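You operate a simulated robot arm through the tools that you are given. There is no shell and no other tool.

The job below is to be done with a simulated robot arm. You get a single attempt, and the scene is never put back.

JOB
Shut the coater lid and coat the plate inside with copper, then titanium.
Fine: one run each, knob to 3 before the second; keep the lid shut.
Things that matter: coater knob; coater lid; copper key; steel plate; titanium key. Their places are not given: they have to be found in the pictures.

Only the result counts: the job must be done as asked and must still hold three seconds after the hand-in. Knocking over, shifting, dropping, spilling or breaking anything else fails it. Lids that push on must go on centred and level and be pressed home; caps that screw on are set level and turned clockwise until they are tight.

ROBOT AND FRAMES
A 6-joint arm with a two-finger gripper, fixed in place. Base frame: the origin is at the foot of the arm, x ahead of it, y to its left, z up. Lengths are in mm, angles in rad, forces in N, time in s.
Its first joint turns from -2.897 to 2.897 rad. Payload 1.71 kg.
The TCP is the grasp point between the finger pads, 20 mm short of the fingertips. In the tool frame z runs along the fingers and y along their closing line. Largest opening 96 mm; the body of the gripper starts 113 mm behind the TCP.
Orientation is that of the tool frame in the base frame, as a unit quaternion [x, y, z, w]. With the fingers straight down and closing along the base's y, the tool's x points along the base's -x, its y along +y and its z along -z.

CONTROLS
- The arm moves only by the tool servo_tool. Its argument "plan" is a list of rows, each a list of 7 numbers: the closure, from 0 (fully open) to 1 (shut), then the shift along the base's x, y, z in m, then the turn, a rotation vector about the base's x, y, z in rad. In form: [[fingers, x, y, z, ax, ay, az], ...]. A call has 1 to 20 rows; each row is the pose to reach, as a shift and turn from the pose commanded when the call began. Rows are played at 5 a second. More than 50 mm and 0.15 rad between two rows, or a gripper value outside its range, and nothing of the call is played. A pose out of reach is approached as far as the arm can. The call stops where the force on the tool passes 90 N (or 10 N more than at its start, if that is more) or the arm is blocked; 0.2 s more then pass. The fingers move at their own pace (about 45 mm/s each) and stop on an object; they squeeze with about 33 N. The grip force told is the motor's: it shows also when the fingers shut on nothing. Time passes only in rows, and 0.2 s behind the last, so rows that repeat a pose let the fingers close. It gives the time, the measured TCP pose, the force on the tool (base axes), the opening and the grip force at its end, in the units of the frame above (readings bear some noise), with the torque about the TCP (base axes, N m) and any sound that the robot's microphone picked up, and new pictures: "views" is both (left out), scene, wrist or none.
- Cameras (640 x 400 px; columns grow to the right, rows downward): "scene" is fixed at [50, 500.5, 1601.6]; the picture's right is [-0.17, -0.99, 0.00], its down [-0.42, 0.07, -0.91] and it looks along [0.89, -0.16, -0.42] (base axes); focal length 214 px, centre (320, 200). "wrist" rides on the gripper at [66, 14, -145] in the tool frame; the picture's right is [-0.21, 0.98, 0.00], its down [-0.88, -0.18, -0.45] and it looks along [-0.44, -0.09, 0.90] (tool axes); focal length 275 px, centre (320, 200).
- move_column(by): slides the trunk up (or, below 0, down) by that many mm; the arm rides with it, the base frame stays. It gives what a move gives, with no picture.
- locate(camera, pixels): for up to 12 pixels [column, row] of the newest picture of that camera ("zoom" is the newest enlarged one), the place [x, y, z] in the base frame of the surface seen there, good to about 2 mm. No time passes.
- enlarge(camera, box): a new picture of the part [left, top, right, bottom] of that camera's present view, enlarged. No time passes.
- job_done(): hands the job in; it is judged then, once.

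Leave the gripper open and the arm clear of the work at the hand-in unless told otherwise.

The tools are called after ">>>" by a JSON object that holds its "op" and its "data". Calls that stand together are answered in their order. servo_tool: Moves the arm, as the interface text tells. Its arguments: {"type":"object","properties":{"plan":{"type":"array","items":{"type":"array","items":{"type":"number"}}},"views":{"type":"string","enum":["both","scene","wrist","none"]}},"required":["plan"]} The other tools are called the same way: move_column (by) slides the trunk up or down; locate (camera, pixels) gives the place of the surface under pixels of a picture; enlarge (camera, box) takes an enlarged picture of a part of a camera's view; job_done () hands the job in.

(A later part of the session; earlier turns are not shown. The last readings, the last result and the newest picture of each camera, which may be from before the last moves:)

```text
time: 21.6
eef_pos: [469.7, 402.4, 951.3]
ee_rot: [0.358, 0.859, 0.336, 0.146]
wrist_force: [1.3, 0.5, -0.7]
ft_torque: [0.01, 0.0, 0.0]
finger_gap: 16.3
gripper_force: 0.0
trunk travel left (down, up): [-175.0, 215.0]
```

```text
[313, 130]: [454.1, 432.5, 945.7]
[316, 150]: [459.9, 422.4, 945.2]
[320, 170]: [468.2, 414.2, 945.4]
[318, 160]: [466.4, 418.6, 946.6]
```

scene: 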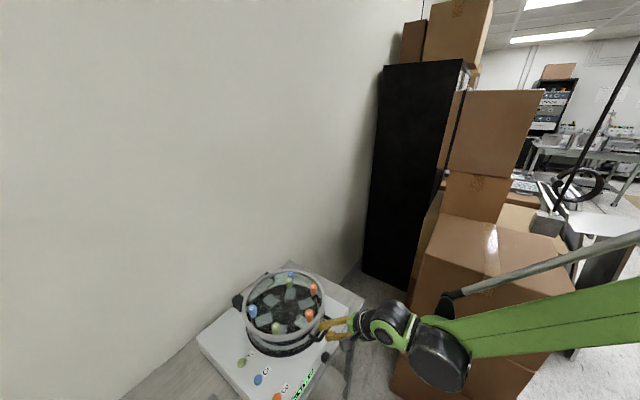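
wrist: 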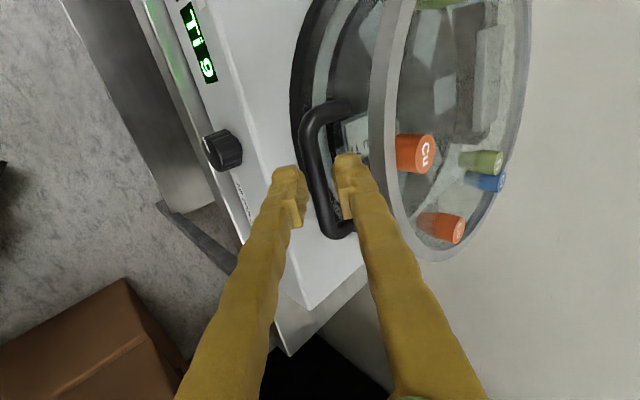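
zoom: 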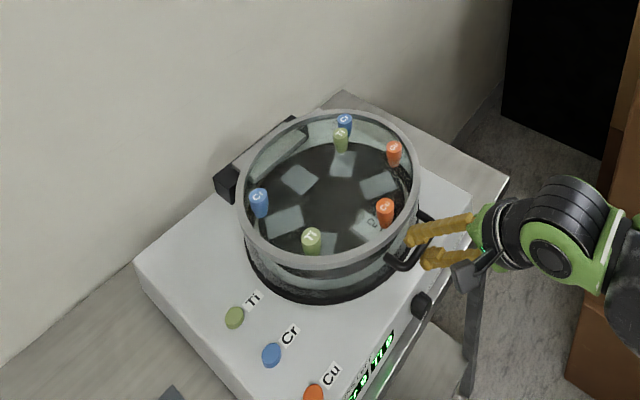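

The bar is now at about z 941 and I feel no load yet. I'll continue slowly downwards until the lid seats.

>>> {"op": "servo_tool", "data": {"plan": [[0.83, 0, 0, -0.003, 0, 0, 0], [0.83, 0, 0, -0.006, 0, 0, 0], [0.83, 0, 0, -0.009, 0, 0, 0], [0.83, 0, 0, -0.012, 0, 0, 0], [0.83, 0, 0, -0.012, 0, 0, 0]]}}

>>> {"op": "locate", "data": {"camera": "wrist", "pixels": [[313, 130], [316, 150], [320, 170], [318, 160]]}}

>>> {"op": "enlarge", "data": {"camera": "wrist", "box": [240, 80, 400, 250]}}

```text
time: 22.8
eef_pos: [469.8, 401.6, 938.5]
ee_rot: [0.357, 0.859, 0.336, 0.145]
wrist_force: [4.3, 5.4, 9.9]
ft_torque: [0.13, -0.07, -0.02]
finger_gap: 23.4
gripper_force: 4.8
trunk travel left (down, up): [-175.0, 215.0]
```

scene: 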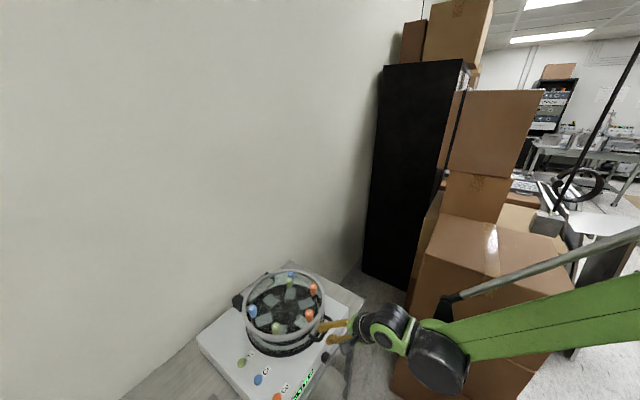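
wrist: 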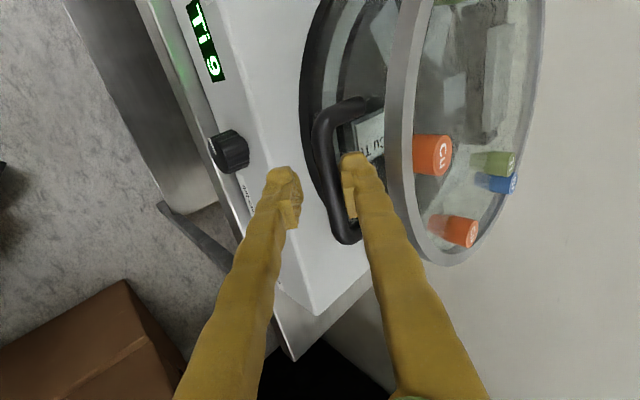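

```text
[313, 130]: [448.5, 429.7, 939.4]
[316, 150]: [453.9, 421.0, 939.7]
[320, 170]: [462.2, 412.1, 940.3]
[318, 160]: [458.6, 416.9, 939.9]
```

```text
2.35 times, centred on (320, 165) of wrist
```

zoom: 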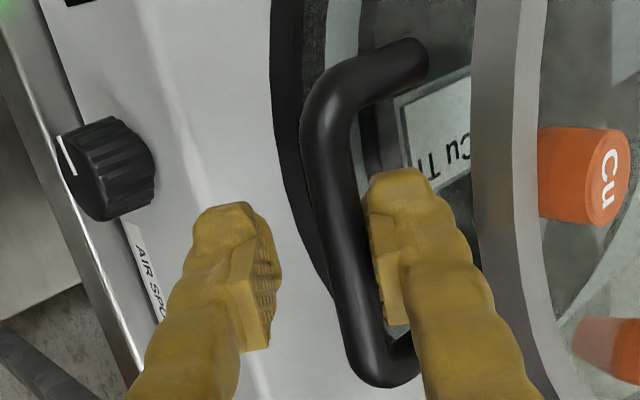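

The upper finger now presses the bar down with about 10 N and has been pushed back, so the lid is seated with the bar centre near z 935. I'll open the fingers and withdraw back along the tool axis.

>>> {"op": "servo_tool", "data": {"plan": [[0.65, 0, 0, 0.006, 0, 0, 0], [0.65, 0, 0, 0.006, 0, 0, 0], [0.65, -0.01, -0.01, 0.02, 0, 0, 0], [0.65, -0.022, -0.022, 0.038, 0, 0, 0], [0.65, -0.034, -0.034, 0.056, 0, 0, 0], [0.65, -0.046, -0.046, 0.085, 0, 0, 0], [0.65, -0.046, -0.046, 0.125, 0, 0, 0], [0.65, -0.046, -0.046, 0.165, 0, 0, 0], [0.65, -0.046, -0.046, 0.165, 0, 0, 0]]}}

>>> {"op": "enlarge", "data": {"camera": "scene", "box": [180, 240, 360, 400]}}

>>> {"op": "enlarge", "data": {"camera": "wrist", "box": [200, 0, 520, 280]}}

```text
time: 24.8
eef_pos: [424.0, 356.3, 1103.0]
ee_rot: [0.357, 0.859, 0.336, 0.146]
wrist_force: [-0.6, -0.2, -0.2]
ft_torque: [0.0, 0.02, -0.03]
finger_gap: 33.6
gripper_force: 0.0
trunk travel left (down, up): [-175.0, 215.0]
```

scene: 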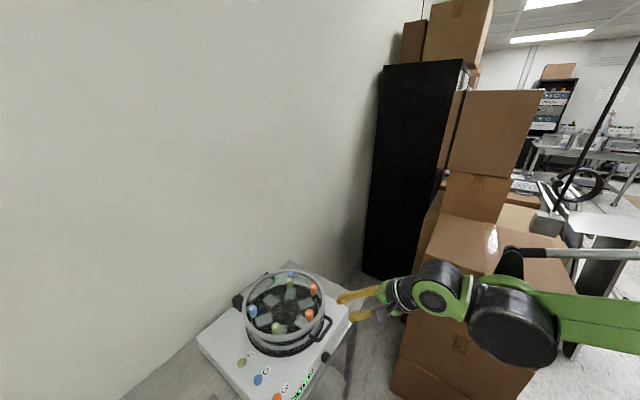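
wrist: 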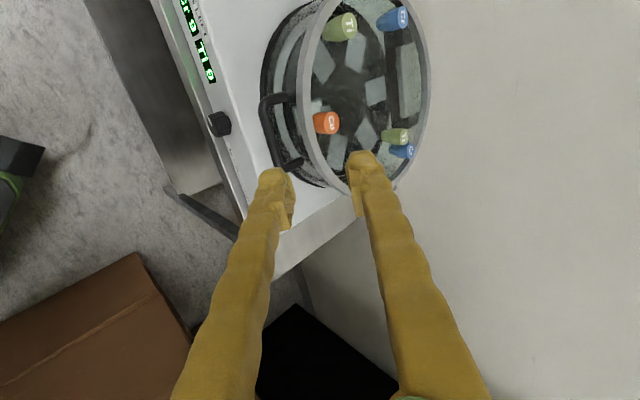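

```text
2.50 times, centred on (270, 320) of scene
```

zoom: 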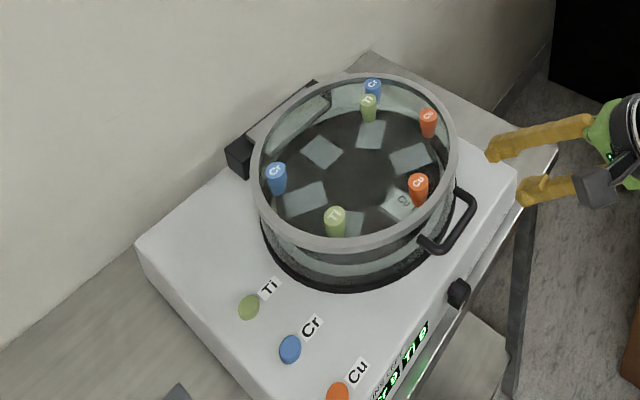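

```text
1.43 times, centred on (360, 140) of wrist
```

zoom: 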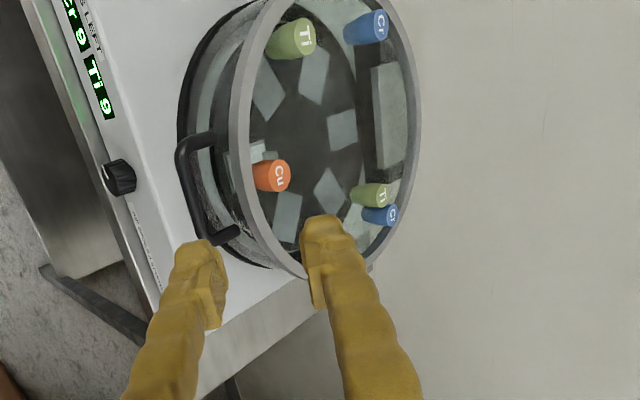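

The lid looks closed. I'll bring the tool upright and move above the coater to look straight down, to check the lid, see how the sources sit over the slots, and measure the keys.

>>> {"op": "servo_tool", "data": {"plan": [[0.8, 0.006, 0.036, 0.03, -0.09, 0.09, 0], [0.9, 0.012, 0.072, 0.055, -0.18, 0.18, 0], [1, 0.018, 0.108, 0.08, -0.27, 0.27, 0], [1, 0.024, 0.144, 0.1, -0.36, 0.36, 0], [1, 0.03, 0.18, 0.12, -0.45, 0.45, 0], [1, 0.036, 0.216, 0.14, -0.53, 0.53, 0], [1, 0.043, 0.252, 0.147, -0.53, 0.53, 0], [1, 0.05, 0.287, 0.147, -0.53, 0.53, 0], [1, 0.05, 0.287, 0.147, -0.53, 0.53, 0]]}}

>>> {"op": "enlarge", "data": {"camera": "wrist", "box": [120, 0, 520, 300]}}

```text
time: 26.8
eef_pos: [473.1, 644.5, 1250.0]
ee_rot: [0.381, 0.924, -0.003, 0.006]
wrist_force: [-0.5, 0.5, -0.6]
ft_torque: [-0.03, 0.02, 0.0]
finger_gap: 0.0
gripper_force: 29.8
trunk travel left (down, up): [-175.0, 215.0]
```

scene: 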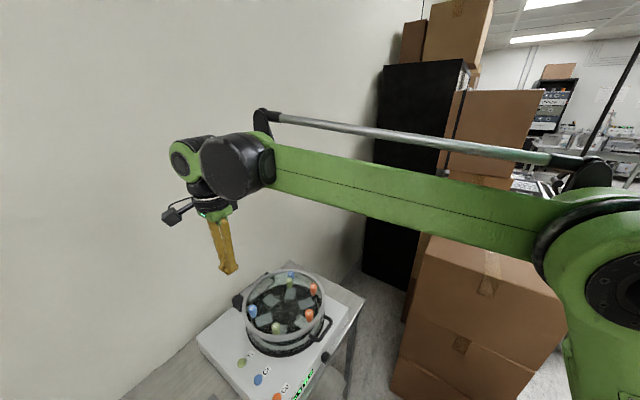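
wrist: 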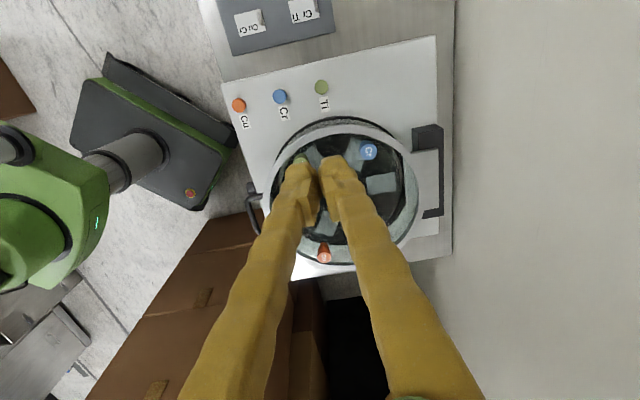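

```text
1.33 times, centred on (320, 150) of wrist
```

zoom: 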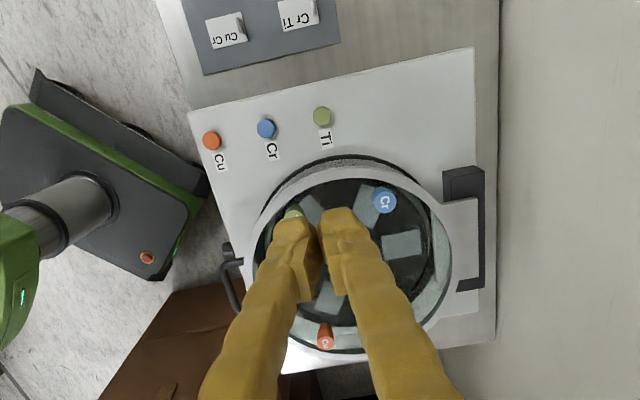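

I'll check that the lid rim is level, and measure the sources, slots and keys.

>>> {"op": "enlarge", "data": {"camera": "scene", "box": [225, 255, 345, 365]}}

>>> {"op": "locate", "data": {"camera": "wrist", "pixels": [[239, 105], [280, 97], [321, 87], [345, 124], [413, 195], [283, 156], [369, 151], [425, 155], [250, 200], [235, 60], [430, 45], [440, 180]]}}

```text
3.64 times, centred on (285, 310) of scene
```

zoom: 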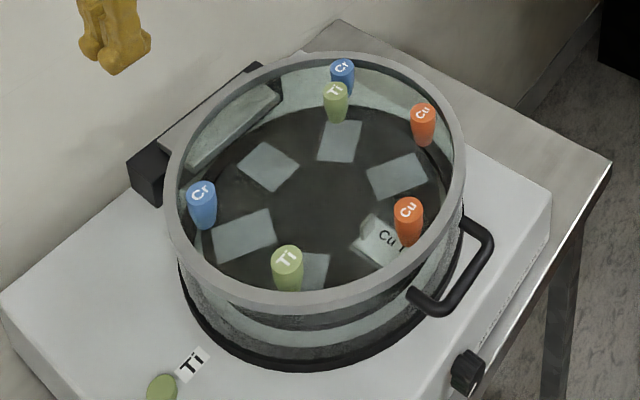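

```text
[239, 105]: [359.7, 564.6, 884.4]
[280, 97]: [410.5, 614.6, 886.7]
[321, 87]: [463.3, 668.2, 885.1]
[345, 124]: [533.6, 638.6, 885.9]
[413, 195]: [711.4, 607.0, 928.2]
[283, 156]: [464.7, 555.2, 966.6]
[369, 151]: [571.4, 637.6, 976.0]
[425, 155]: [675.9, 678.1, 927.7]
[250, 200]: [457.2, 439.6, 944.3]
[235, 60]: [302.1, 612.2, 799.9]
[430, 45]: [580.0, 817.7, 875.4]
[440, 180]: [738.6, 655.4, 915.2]
```

>>> {"op": "locate", "data": {"camera": "zoom", "pixels": [[408, 207], [423, 111], [343, 67], [337, 89], [201, 192], [287, 258], [390, 240], [397, 175], [340, 140], [268, 165], [243, 235], [312, 265]]}}

>>> {"op": "locate", "data": {"camera": "zoom", "pixels": [[170, 200], [315, 303], [460, 150], [330, 57], [220, 285], [230, 85], [440, 240], [440, 310], [490, 250], [468, 375], [310, 195], [163, 388]]}}

```text
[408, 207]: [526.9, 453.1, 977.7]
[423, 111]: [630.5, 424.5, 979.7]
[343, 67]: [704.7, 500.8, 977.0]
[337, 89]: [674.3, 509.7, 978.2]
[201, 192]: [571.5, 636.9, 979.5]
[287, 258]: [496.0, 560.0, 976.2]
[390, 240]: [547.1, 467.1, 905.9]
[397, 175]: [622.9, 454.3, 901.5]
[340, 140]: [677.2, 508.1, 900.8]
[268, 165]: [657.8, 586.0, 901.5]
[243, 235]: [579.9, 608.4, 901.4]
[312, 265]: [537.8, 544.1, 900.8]
```

```text
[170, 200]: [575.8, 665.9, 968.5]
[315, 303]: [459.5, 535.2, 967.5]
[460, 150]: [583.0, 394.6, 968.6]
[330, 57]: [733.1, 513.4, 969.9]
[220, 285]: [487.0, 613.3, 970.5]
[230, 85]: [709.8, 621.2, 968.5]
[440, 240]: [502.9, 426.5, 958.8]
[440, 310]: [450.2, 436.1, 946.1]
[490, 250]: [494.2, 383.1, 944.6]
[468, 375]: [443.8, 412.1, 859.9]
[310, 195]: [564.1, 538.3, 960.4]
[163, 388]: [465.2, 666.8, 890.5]
```

The lid ring reads z≈968–970 all round, so it is level and closed. The card plate sits under the front Cu source, and one source station carries Ti (inner) with Cr. I'll first give the front of the lid ring a gentle press, at about (505,431), to make sure it is fully home.

>>> {"op": "servo_tool", "data": {"plan": [[1, 0.005, -0.036, -0.036, 0, 0, 0], [1, 0.01, -0.072, -0.072, 0, 0, 0], [1, 0.016, -0.108, -0.108, 0, 0, 0], [1, 0.022, -0.144, -0.144, 0, 0, 0], [1, 0.028, -0.18, -0.18, 0, 0, 0], [1, 0.032, -0.213, -0.21, 0, 0, 0], [1, 0.032, -0.213, -0.235, 0, 0, 0], [1, 0.032, -0.213, -0.25, 0, 0, 0], [1, 0.032, -0.213, -0.25, 0, 0, 0]]}}

>>> {"op": "enlarge", "data": {"camera": "scene", "box": [225, 255, 345, 365]}}

```text
refused: row 1 steps farther than a row can; nothing moved
```

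```text
3.64 times, centred on (285, 310) of scene
```

zoom: 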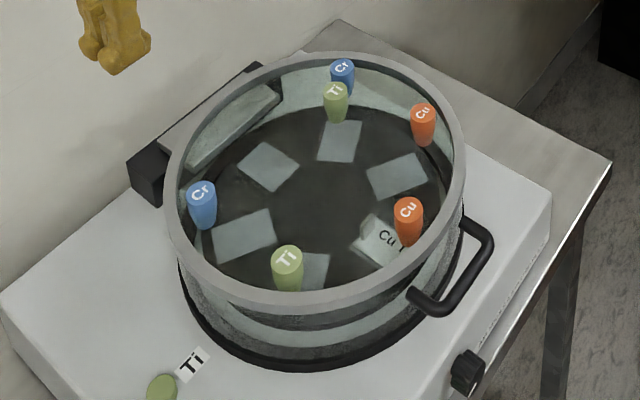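

The rows were slightly longer than 50 mm, so nothing moved. I'll send the same move with smaller steps.

>>> {"op": "servo_tool", "data": {"plan": [[1, 0.004, -0.027, -0.027, 0, 0, 0], [1, 0.008, -0.054, -0.054, 0, 0, 0], [1, 0.012, -0.081, -0.081, 0, 0, 0], [1, 0.016, -0.108, -0.108, 0, 0, 0], [1, 0.02, -0.135, -0.135, 0, 0, 0], [1, 0.024, -0.162, -0.162, 0, 0, 0], [1, 0.028, -0.189, -0.189, 0, 0, 0], [1, 0.032, -0.213, -0.21, 0, 0, 0], [1, 0.032, -0.213, -0.235, 0, 0, 0], [1, 0.032, -0.213, -0.248, 0, 0, 0], [1, 0.032, -0.213, -0.248, 0, 0, 0]]}}

>>> {"op": "enlarge", "data": {"camera": "scene", "box": [225, 255, 345, 365]}}

```text
time: 29.2
eef_pos: [505.1, 430.3, 1003.2]
ee_rot: [0.382, 0.924, -0.002, 0.006]
wrist_force: [-0.7, -0.8, -0.1]
ft_torque: [-0.01, -0.01, -0.03]
finger_gap: 0.0
gripper_force: 29.0
trunk travel left (down, up): [-175.0, 215.0]
```

scene: 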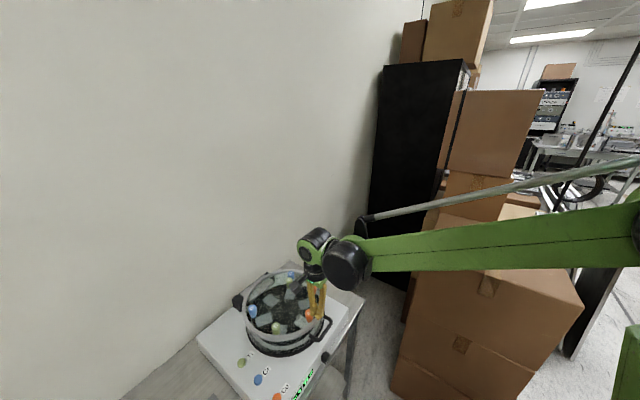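
wrist: 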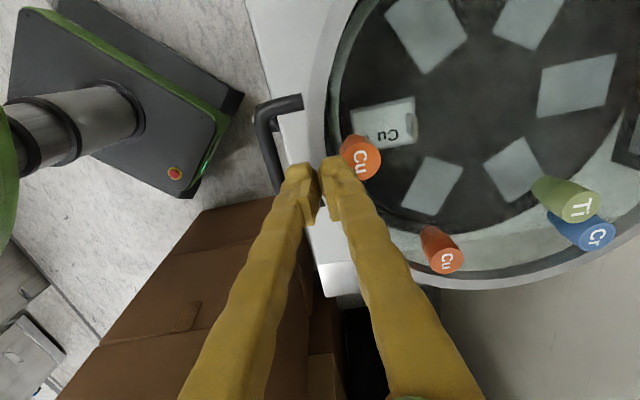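

```text
3.64 times, centred on (285, 310) of scene
```

zoom: 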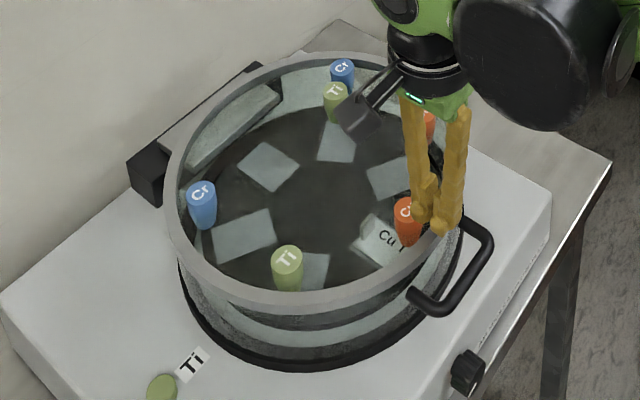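

The fingertips are over the ring just outside the Cu source. I'll press down slowly, a few millimetres past contact, and then lift.

>>> {"op": "servo_tool", "data": {"plan": [[1, 0, 0, -0.006, 0, 0, 0], [1, 0, 0, -0.011, 0, 0, 0], [1, 0, 0, -0.014, 0, 0, 0], [1, 0, 0, -0.017, 0, 0, 0], [1, 0, 0, -0.019, 0, 0, 0], [1, 0, 0, -0.019, 0, 0, 0]], "views": "wrist"}}

```text
time: 30.6
eef_pos: [504.3, 429.8, 984.5]
ee_rot: [0.382, 0.924, -0.002, 0.007]
wrist_force: [6.5, 6.4, 34.1]
ft_torque: [0.32, -0.22, 0.0]
finger_gap: 0.1
gripper_force: 29.1
trunk travel left (down, up): [-175.0, 215.0]
```

wrist: 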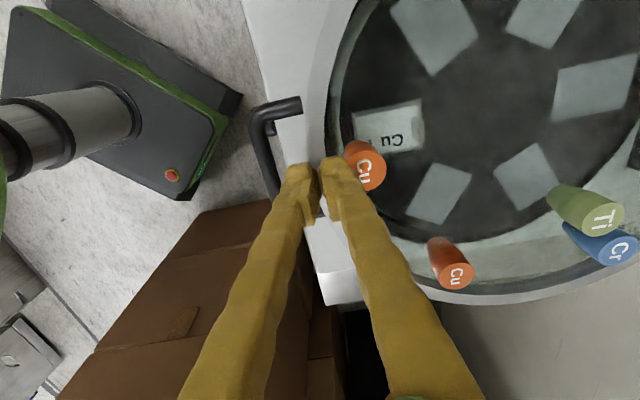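

The lid carried 34 N without giving, so it is fully seated. I'll lift and travel to above the Cu key at about (358,562).

>>> {"op": "servo_tool", "data": {"plan": [[1, 0, 0, 0.025, 0, 0, 0], [1, 0, 0, 0.06, 0, 0, 0], [1, -0.025, 0.023, 0.06, 0, 0, 0], [1, -0.05, 0.046, 0.06, 0, 0, 0], [1, -0.075, 0.069, 0.06, 0, 0, 0], [1, -0.1, 0.092, 0.05, 0, 0, 0], [1, -0.125, 0.115, 0.03, 0, 0, 0], [1, -0.1455, 0.133, 0.0, 0, 0, 0], [1, -0.1455, 0.133, -0.03, 0, 0, 0], [1, -0.1455, 0.133, -0.055, 0, 0, 0], [1, -0.1455, 0.133, -0.055, 0, 0, 0]]}}

>>> {"op": "enlarge", "data": {"camera": "scene", "box": [220, 310, 340, 400]}}

>>> {"op": "enlarge", "data": {"camera": "wrist", "box": [240, 80, 480, 260]}}

```text
time: 33.0
eef_pos: [360.9, 563.1, 929.2]
ee_rot: [0.382, 0.924, -0.003, 0.005]
wrist_force: [0.3, 0.4, -0.7]
ft_torque: [0.01, 0.02, 0.02]
finger_gap: 0.0
gripper_force: 29.5
trunk travel left (down, up): [-175.0, 215.0]
```

scene: 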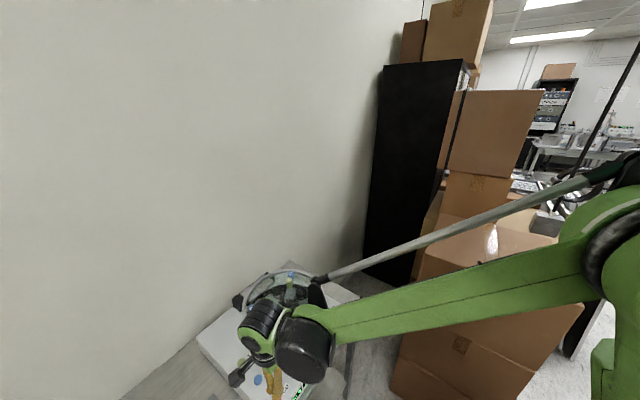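
wrist: 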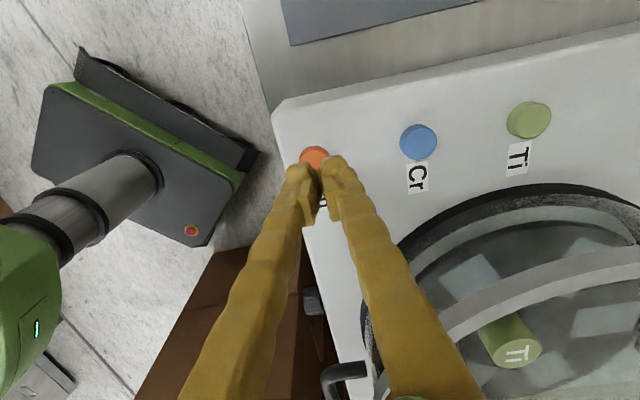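

```text
4.44 times, centred on (280, 355) of scene
```

zoom: 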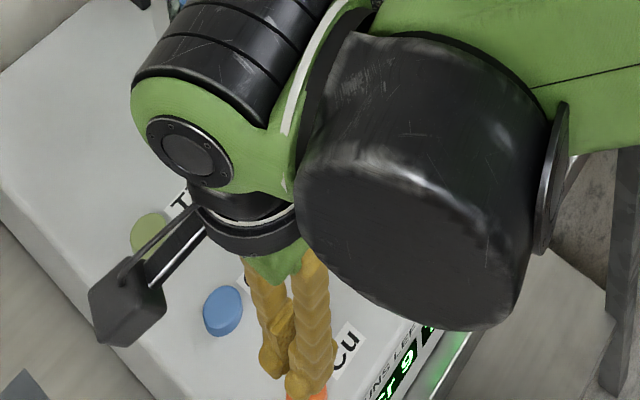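

```text
2.22 times, centred on (360, 170) of wrist
```

zoom: 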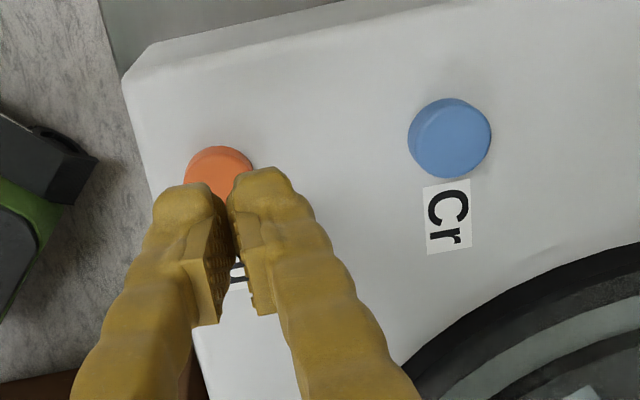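

>>> {"op": "locate", "data": {"camera": "zoom", "pixels": [[187, 170], [218, 148], [245, 160], [218, 170], [412, 140], [486, 135], [447, 103], [447, 170], [448, 135], [130, 90]]}}

```text
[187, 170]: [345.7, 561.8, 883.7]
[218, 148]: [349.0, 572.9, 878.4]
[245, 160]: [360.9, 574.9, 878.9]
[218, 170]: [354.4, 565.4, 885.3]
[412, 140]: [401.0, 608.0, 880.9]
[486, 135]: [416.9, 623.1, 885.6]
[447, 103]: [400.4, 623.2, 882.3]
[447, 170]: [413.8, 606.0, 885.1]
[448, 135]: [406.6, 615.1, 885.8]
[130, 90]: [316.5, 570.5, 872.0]
```

The closed fingertips are over the Cu key, whose centre is about (357,562) with its top near z 886. I'll lower to it slowly, in small steps past contact, and watch the force and sound.

>>> {"op": "servo_tool", "data": {"plan": [[1, -0.002, 0, -0.01, 0, 0, 0], [1, -0.003, -0.001, -0.018, 0, 0, 0], [1, -0.003, -0.001, -0.022, 0, 0, 0], [1, -0.003, -0.001, -0.024, 0, 0, 0], [1, -0.003, -0.001, -0.026, 0, 0, 0], [1, -0.003, -0.001, -0.026, 0, 0, 0]]}}

```text
time: 34.4
eef_pos: [356.6, 561.8, 903.5]
ee_rot: [0.382, 0.924, -0.002, 0.005]
wrist_force: [0.7, 0.5, 2.8]
ft_torque: [0.0, 0.0, 0.0]
finger_gap: 6.1
gripper_force: 28.9
trunk travel left (down, up): [-175.0, 215.0]
```

scene: 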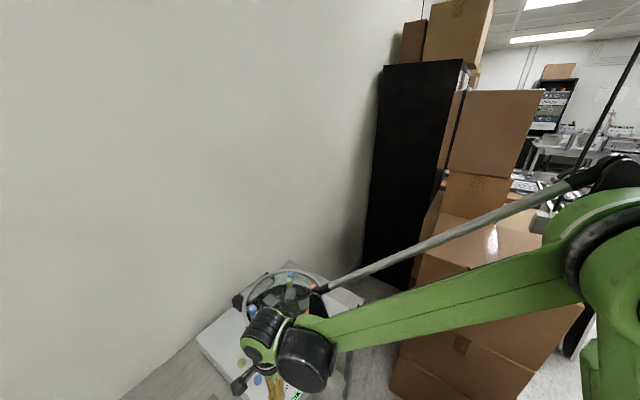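
wrist: 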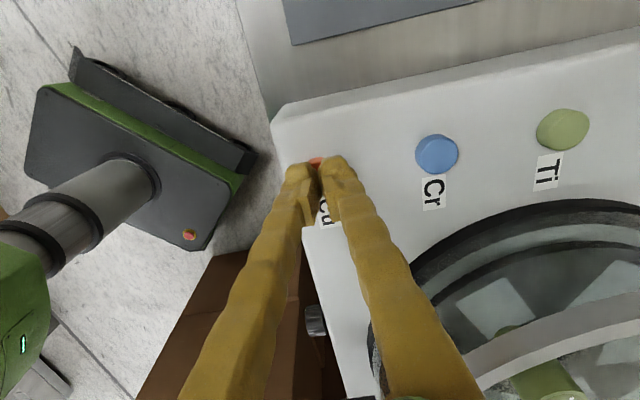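

There is a light contact (2.8 N) and no click yet. I'll press a little further.

>>> {"op": "servo_tool", "data": {"plan": [[1, 0, 0, -0.0015, 0, 0, 0], [1, 0, 0, -0.003, 0, 0, 0], [1, 0, 0, -0.003, 0, 0, 0]]}}

```text
time: 35.2
eef_pos: [358.1, 562.3, 900.3]
ee_rot: [0.382, 0.924, -0.003, 0.005]
wrist_force: [1.7, -1.4, 4.7]
ft_torque: [0.01, -0.04, -0.01]
finger_gap: 6.2
gripper_force: 29.8
trunk travel left (down, up): [-175.0, 215.0]
heard: click
```

scene: 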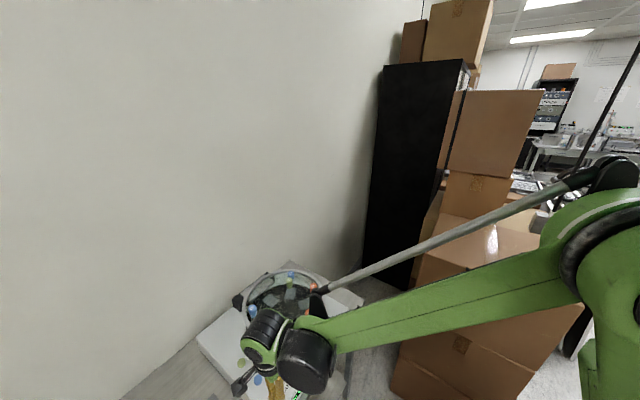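
wrist: 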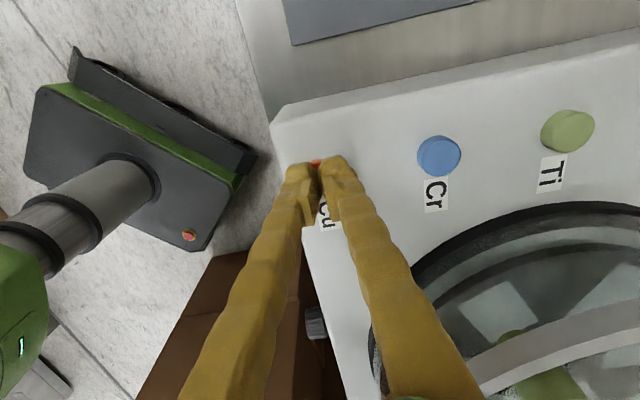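

A click was heard, so the Cu key is pressed. I'll release it straight up and look at the displays and the chamber.

>>> {"op": "servo_tool", "data": {"plan": [[1, 0, 0, 0.02, 0, 0, 0], [1, 0, 0, 0.06, 0, 0, 0], [1, 0, 0, 0.1, 0, 0, 0], [1, -0.02, -0.02, 0.14, 0, 0, 0], [1, -0.05, -0.05, 0.18, 0, 0, 0], [1, -0.08, -0.08, 0.2, 0, 0, 0], [1, -0.08, -0.08, 0.2, 0, 0, 0]]}}

>>> {"op": "enlarge", "data": {"camera": "scene", "box": [225, 255, 345, 400]}}

>>> {"op": "enlarge", "data": {"camera": "wrist", "box": [200, 20, 520, 260]}}

```text
refused: row 5 steps farther than a row can; nothing moved
```

```text
2.76 times, centred on (285, 328) of scene
```

zoom: 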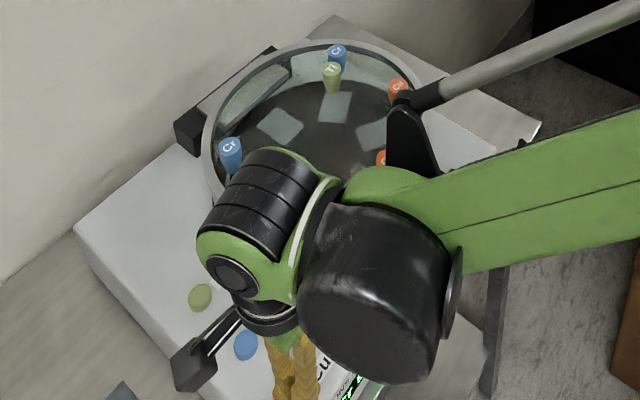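

```text
1.67 times, centred on (360, 140) of wrist
```

zoom: 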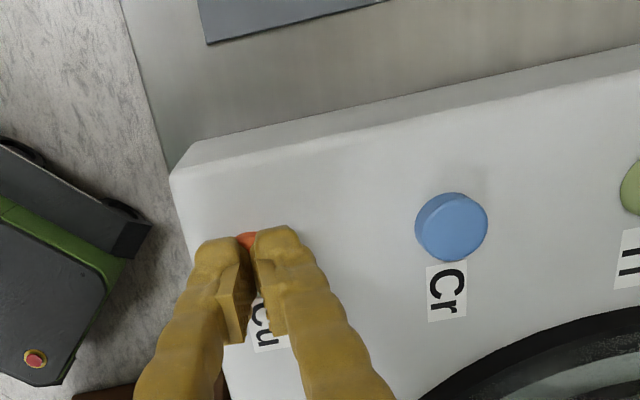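

Row 5 was too long, so nothing moved. I'll release with shorter steps.

>>> {"op": "servo_tool", "data": {"plan": [[1, 0, 0, 0.02, 0, 0, 0], [1, 0, 0, 0.06, 0, 0, 0], [1, 0, 0, 0.1, 0, 0, 0], [1, -0.02, -0.02, 0.13, 0, 0, 0], [1, -0.045, -0.045, 0.16, 0, 0, 0], [1, -0.07, -0.07, 0.19, 0, 0, 0], [1, -0.07, -0.07, 0.19, 0, 0, 0]]}}

>>> {"op": "enlarge", "data": {"camera": "scene", "box": [225, 255, 345, 400]}}

>>> {"op": "enlarge", "data": {"camera": "wrist", "box": [200, 20, 520, 260]}}

```text
time: 36.8
eef_pos: [286.4, 490.4, 1090.5]
ee_rot: [0.381, 0.925, -0.002, 0.006]
wrist_force: [0.5, -0.1, 0.4]
ft_torque: [0.01, -0.07, 0.02]
finger_gap: 0.0
gripper_force: 29.4
trunk travel left (down, up): [-175.0, 215.0]
```

scene: 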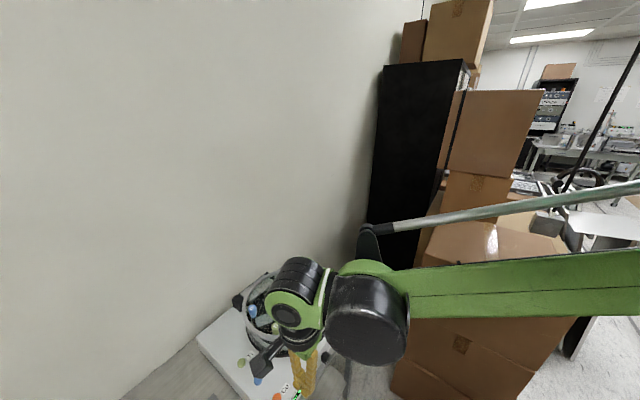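
wrist: 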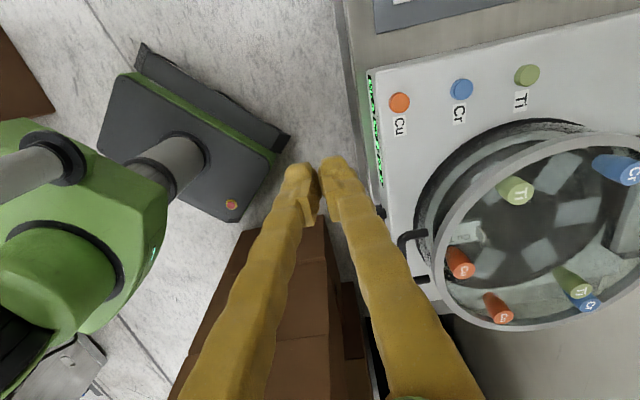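

```text
2.76 times, centred on (285, 328) of scene
```

zoom: 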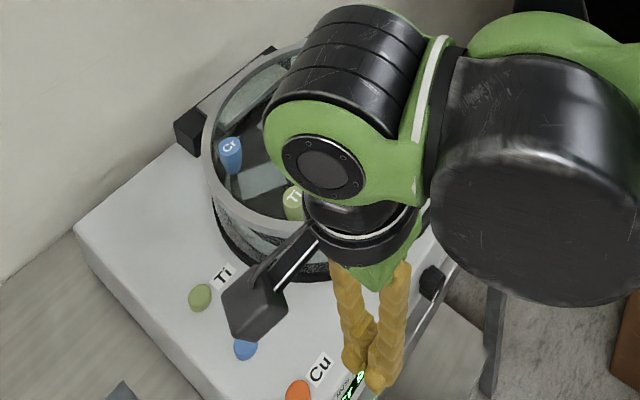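

```text
1.67 times, centred on (360, 140) of wrist
```

zoom: 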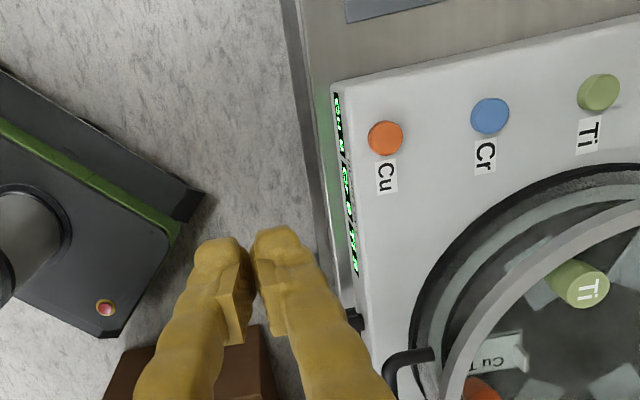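

The Cu key is released. I'll turn the tool back and move in front of the panel, so the camera can read the displays and later the knob.

>>> {"op": "servo_tool", "data": {"plan": [[1, -0.004, -0.011, 0, 0, 0, 0.143], [1, -0.008, -0.021, 0, 0, 0, 0.286], [1, -0.011, -0.032, 0, 0, 0, 0.428], [1, -0.015, -0.043, 0, 0, 0, 0.571], [1, -0.019, -0.054, 0, 0, 0, 0.714], [1, -0.023, -0.064, 0, 0, 0, 0.857], [1, -0.027, -0.075, 0, 0, 0, 1.0], [1, -0.031, -0.086, 0, 0, 0, 1.142], [1, -0.034, -0.097, 0, 0, 0, 1.285], [1, -0.038, -0.107, 0, 0, 0, 1.428], [1, -0.042, -0.118, 0, 0, 0, 1.571], [1, -0.042, -0.118, 0, 0, 0, 1.571]], "views": "none"}}

>>> {"op": "servo_tool", "data": {"plan": [[1, 0, 0, -0.025, 0.09, -0.09, 0], [0.8, 0, 0, -0.05, 0.18, -0.18, 0], [0.6, 0, 0, -0.075, 0.27, -0.27, 0], [0.4, 0, 0, -0.1, 0.36, -0.36, 0], [0.4, 0, 0, -0.12, 0.45, -0.45, 0], [0.4, 0, 0, -0.123, 0.53, -0.53, 0], [0.4, 0, 0, -0.123, 0.53, -0.53, 0]]}}

>>> {"op": "enlarge", "data": {"camera": "wrist", "box": [180, 100, 420, 250]}}

```text
time: 39.4
eef_pos: [245.6, 373.3, 1089.5]
ee_rot: [-0.385, 0.923, 0.003, 0.005]
wrist_force: [0.1, -0.9, 0.9]
ft_torque: [0.04, -0.02, 0.0]
finger_gap: 0.1
gripper_force: 29.2
trunk travel left (down, up): [-175.0, 215.0]
```

```text
time: 41.0
eef_pos: [247.6, 374.8, 966.9]
ee_rot: [-0.357, 0.856, 0.145, 0.345]
wrist_force: [-0.6, 0.4, -0.6]
ft_torque: [-0.02, 0.0, 0.02]
finger_gap: 57.4
gripper_force: 0.1
trunk travel left (down, up): [-175.0, 215.0]
```

scene: 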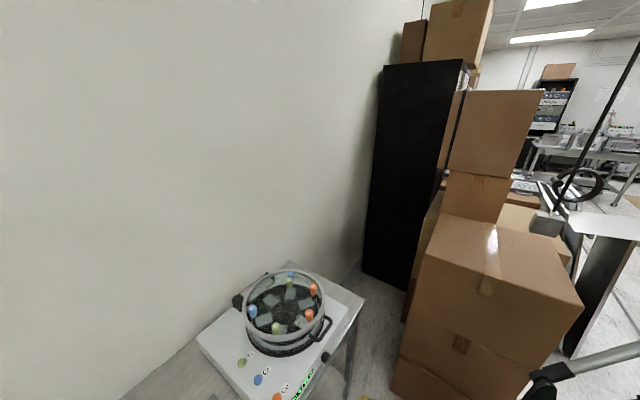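
wrist: 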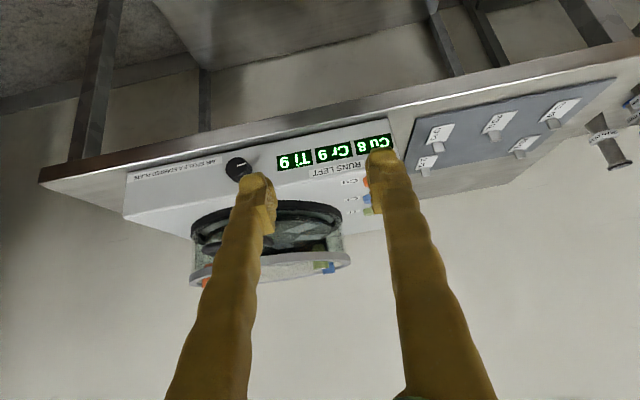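

```text
2.67 times, centred on (300, 175) of wrist
```

zoom: 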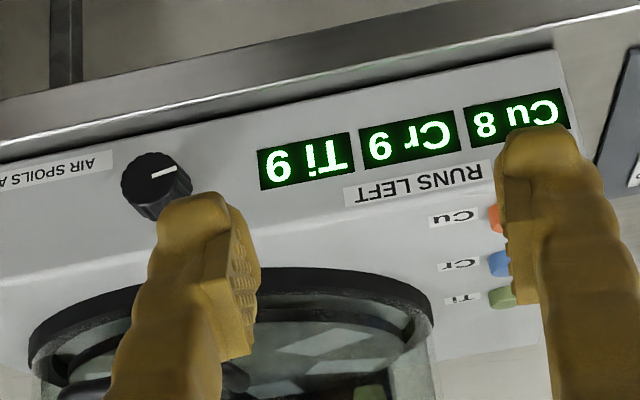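

The Cu display now reads 8, so one copper run has been made. Now the knob: I'll look at the chamber and measure the knob precisely.

>>> {"op": "enlarge", "data": {"camera": "scene", "box": [225, 255, 345, 365]}}

>>> {"op": "enlarge", "data": {"camera": "wrist", "box": [210, 140, 270, 185]}}

>>> {"op": "locate", "data": {"camera": "zoom", "pixels": [[300, 190], [200, 200], [395, 160], [300, 110], [300, 250], [320, 190], [385, 165], [250, 150], [330, 240], [240, 240]]}}

```text
3.64 times, centred on (285, 310) of scene
```

zoom: 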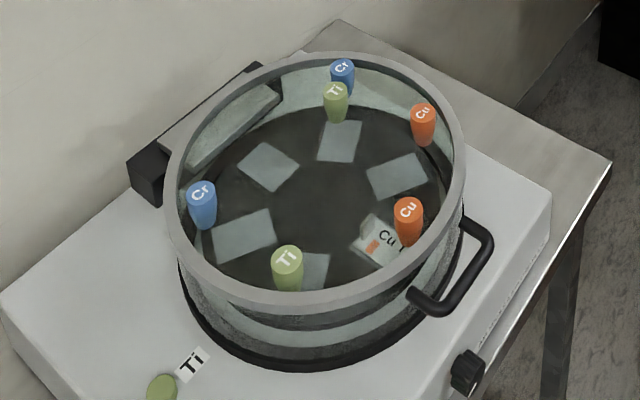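

```text
8.89 times, centred on (240, 162) of wrist
```

zoom: 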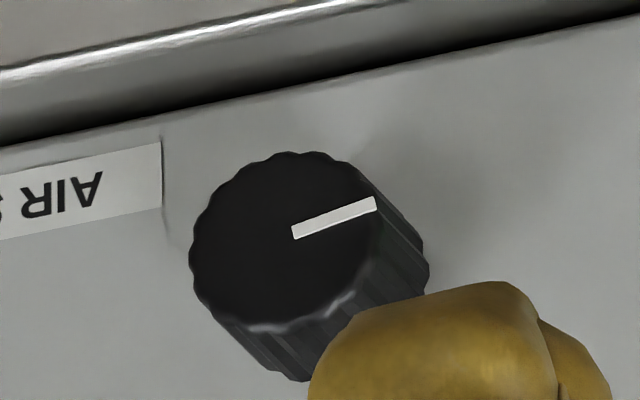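

```text
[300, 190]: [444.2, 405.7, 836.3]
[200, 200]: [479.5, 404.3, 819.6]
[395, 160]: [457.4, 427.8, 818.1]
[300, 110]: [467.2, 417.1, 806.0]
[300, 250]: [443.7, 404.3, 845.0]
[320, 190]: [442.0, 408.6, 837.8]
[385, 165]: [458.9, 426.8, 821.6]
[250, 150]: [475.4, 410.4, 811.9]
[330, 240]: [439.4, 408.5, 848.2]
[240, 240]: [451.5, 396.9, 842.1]
```

The plate now shows a copper spot. I'll measure the knob face outline and the pointer ends.

>>> {"op": "locate", "data": {"camera": "zoom", "pixels": [[297, 231], [335, 218], [370, 207], [200, 260], [210, 220], [255, 172], [300, 160], [345, 172], [250, 320], [300, 320], [340, 295], [366, 245]]}}

```text
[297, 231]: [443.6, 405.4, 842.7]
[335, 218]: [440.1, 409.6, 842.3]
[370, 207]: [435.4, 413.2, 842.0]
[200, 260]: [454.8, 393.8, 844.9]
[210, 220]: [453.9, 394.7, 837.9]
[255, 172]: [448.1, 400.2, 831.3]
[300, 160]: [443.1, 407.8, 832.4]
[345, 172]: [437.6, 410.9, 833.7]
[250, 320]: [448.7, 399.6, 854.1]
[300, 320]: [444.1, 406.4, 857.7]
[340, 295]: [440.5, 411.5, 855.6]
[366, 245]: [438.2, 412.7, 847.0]
```

The knob centre is about (444.6, 404.3, 843.5), its radius about 15 mm, its face at f≈600, and the pointer is exactly at 9 o'clock. I'll tilt the tool to horizontal and line up 90 mm in front of the knob.

>>> {"op": "servo_tool", "data": {"plan": [[0.4, 0.019, -0.005, -0.018, 0.083, -0.083, 0], [0.4, 0.038, -0.01, -0.035, 0.166, -0.166, 0], [0.4, 0.057, -0.015, -0.053, 0.249, -0.249, 0], [0.4, 0.076, -0.02, -0.07, 0.332, -0.332, 0], [0.4, 0.095, -0.0245, -0.088, 0.415, -0.415, 0], [0.4, 0.114, -0.029, -0.106, 0.498, -0.498, 0], [0.4, 0.1332, -0.0343, -0.1234, 0.581, -0.581, 0], [0.4, 0.1332, -0.0343, -0.1234, 0.581, -0.581, 0]]}}

>>> {"op": "enlarge", "data": {"camera": "wrist", "box": [240, 80, 400, 220]}}

```text
time: 42.8
eef_pos: [402.4, 345.9, 1047.6]
ee_rot: [-0.318, 0.642, 0.217, 0.663]
wrist_force: [-0.3, 0.8, 0.4]
ft_torque: [-0.02, -0.03, -0.06]
finger_gap: 57.5
gripper_force: 0.0
out of reach, approached as far as the arm can: row 3, 4, 5, 6, 7, 8
trunk travel left (down, up): [-175.0, 215.0]
```

scene: 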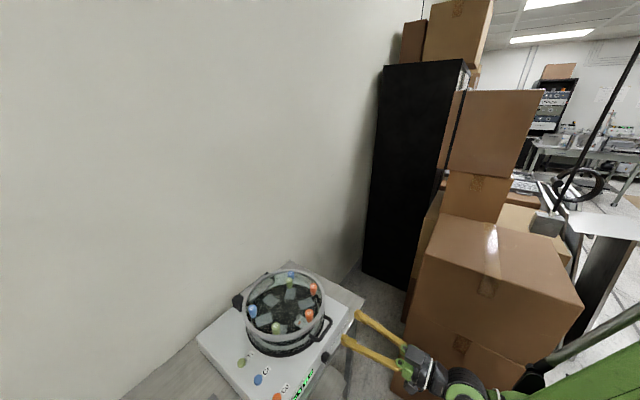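
wrist: 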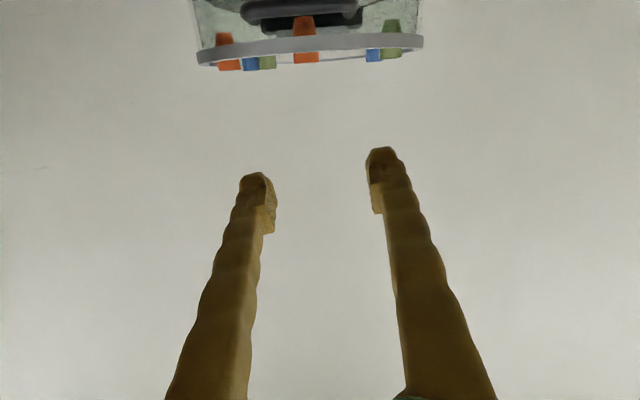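

```text
2.86 times, centred on (320, 150) of wrist
```

zoom: 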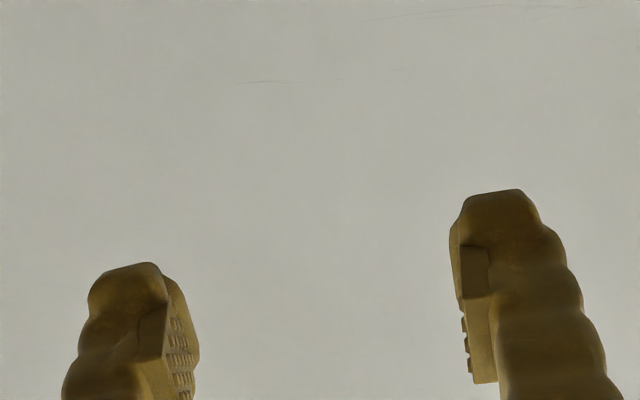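

The horizontal pose at that height is out of the arm's reach, because the shoulder is too high. Lowering the trunk should help. Before that I'll check where the boxes and other nearby things are, so nothing gets hit.

>>> {"op": "locate", "data": {"camera": "scene", "pixels": [[430, 240], [580, 300], [490, 290], [400, 380], [560, 390], [460, 360], [455, 385], [600, 380], [510, 395], [540, 380], [350, 340], [370, 330]]}}

```text
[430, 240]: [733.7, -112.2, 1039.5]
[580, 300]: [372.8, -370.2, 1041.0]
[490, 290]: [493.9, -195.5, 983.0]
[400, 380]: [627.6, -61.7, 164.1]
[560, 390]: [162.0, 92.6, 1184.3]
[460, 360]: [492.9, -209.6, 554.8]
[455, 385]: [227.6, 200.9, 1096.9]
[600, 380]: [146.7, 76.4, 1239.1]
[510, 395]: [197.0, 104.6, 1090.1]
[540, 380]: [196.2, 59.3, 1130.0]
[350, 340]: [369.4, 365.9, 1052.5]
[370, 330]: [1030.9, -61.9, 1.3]
```

The boxes are far off to the side (y < -110), so lowering is safe. I'll lower the trunk by 170 mm.

>>> {"op": "move_column", "data": {"by": -170}}

```text
time: 44.7
eef_pos: [401.3, 346.7, 887.1]
ee_rot: [-0.272, 0.65, 0.273, 0.655]
wrist_force: [0.3, -0.4, -0.1]
ft_torque: [-0.01, -0.02, 0.01]
finger_gap: 57.6
gripper_force: 0.0
trunk travel left (down, up): [-5.0, 385.0]
```

The tool is now exactly horizontal, pointing along f and closing along v, at f≈529, v≈39, z≈887. I'll hold the pose to see where the command reference is.

>>> {"op": "servo_tool", "data": {"plan": [[0.4, 0, 0, 0, 0, 0, 0], [0.4, 0, 0, 0, 0, 0, 0]]}}

>>> {"op": "enlarge", "data": {"camera": "wrist", "box": [200, 0, 440, 200]}}

```text
time: 45.3
eef_pos: [400.1, 346.8, 887.2]
ee_rot: [-0.271, 0.65, 0.273, 0.655]
wrist_force: [-0.7, 0.0, 0.3]
ft_torque: [0.01, -0.03, -0.01]
finger_gap: 57.5
gripper_force: 0.1
trunk travel left (down, up): [-5.0, 385.0]
```

scene: 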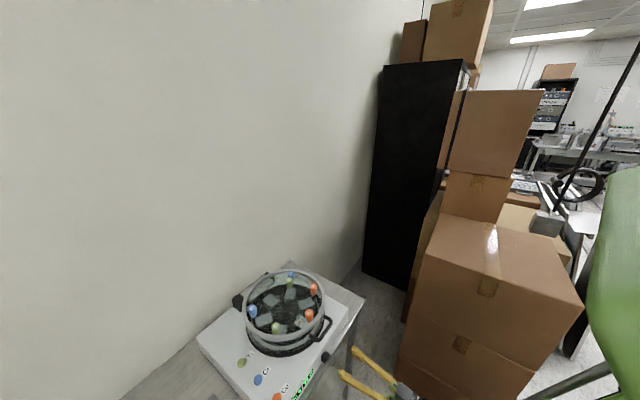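
wrist: 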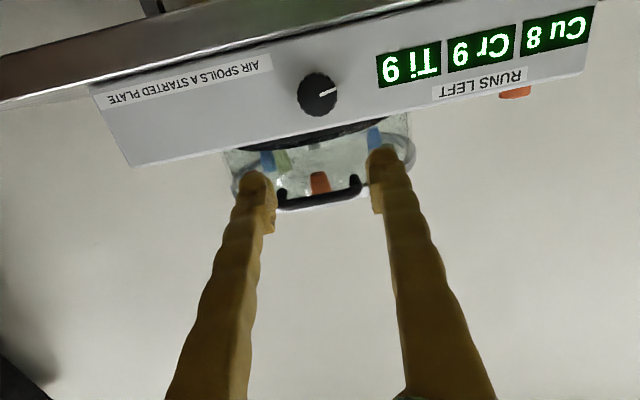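

```text
2.00 times, centred on (320, 100) of wrist
```

zoom: 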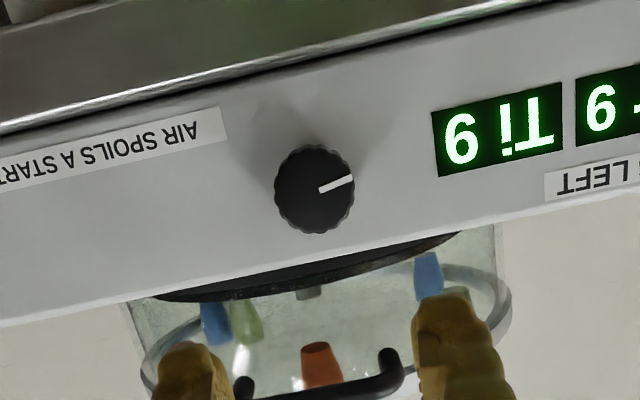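

I can see the knob clearly. I'll lower to the knob height and centre on it sideways.

>>> {"op": "servo_tool", "data": {"plan": [[0.4, -0.003, 0.003, -0.02, 0, 0, 0], [0.4, -0.0065, 0.0065, -0.0437, 0, 0, 0], [0.4, -0.0065, 0.0065, -0.0437, 0, 0, 0]], "views": "wrist"}}

>>> {"op": "enlarge", "data": {"camera": "wrist", "box": [240, 80, 400, 200]}}

```text
time: 46.1
eef_pos: [401.3, 346.6, 888.2]
ee_rot: [-0.272, 0.65, 0.273, 0.655]
wrist_force: [0.4, -0.7, -0.2]
ft_torque: [-0.04, -0.02, 0.02]
finger_gap: 57.8
gripper_force: 0.1
out of reach, approached as far as the arm can: row 1, 2, 3
trunk travel left (down, up): [-5.0, 385.0]
```

wrist: 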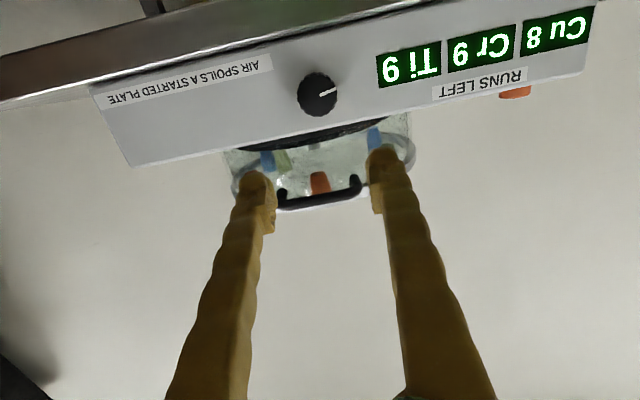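

```text
3.33 times, centred on (320, 140) of wrist
```

zoom: 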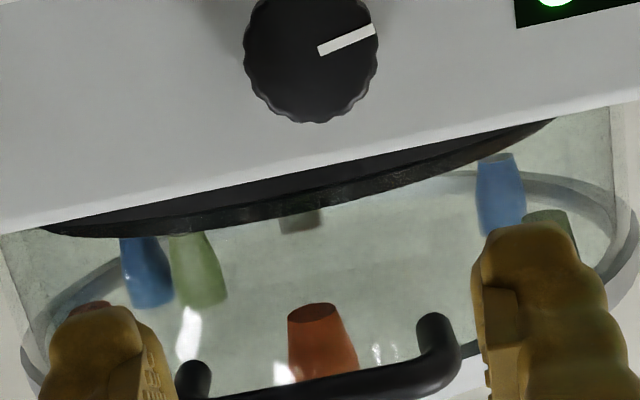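

At this distance the arm cannot go lower while horizontal. I'll move forward at this height, with the open fingers staying either side of and above the knob, and then come down over it.

>>> {"op": "servo_tool", "data": {"plan": [[0.4, 0.003, 0.012, 0, 0, 0, 0], [0.4, 0.015, 0.027, 0, 0, 0, 0], [0.4, 0.027, 0.039, 0, 0, 0, 0], [0.4, 0.037, 0.05, 0, 0, 0, 0], [0.4, 0.037, 0.05, 0, 0, 0, 0]]}}

```text
time: 47.3
eef_pos: [437.2, 398.1, 888.5]
ee_rot: [-0.272, 0.649, 0.274, 0.655]
wrist_force: [0.5, 0.8, 0.6]
ft_torque: [0.01, 0.04, 0.03]
finger_gap: 57.6
gripper_force: 0.0
trunk travel left (down, up): [-5.0, 385.0]
```

scene: 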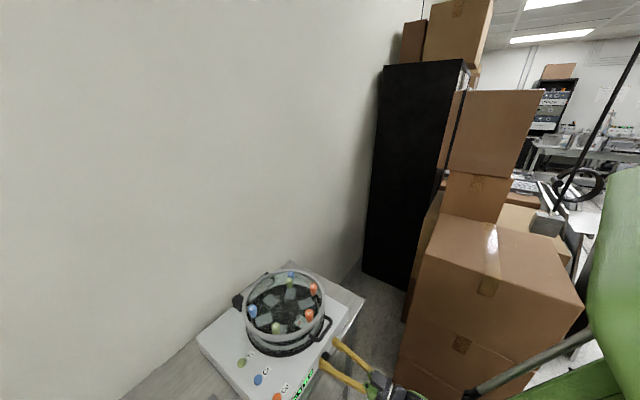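
wrist: 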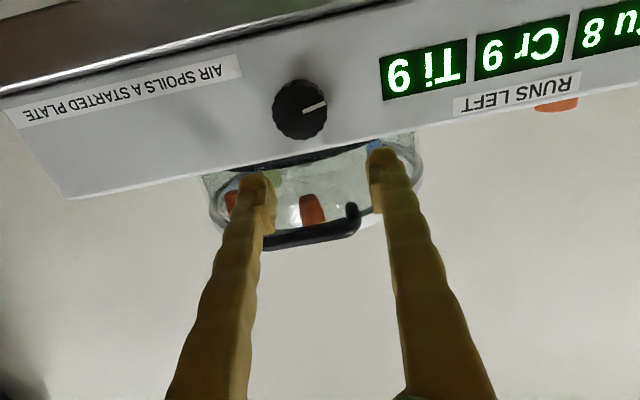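

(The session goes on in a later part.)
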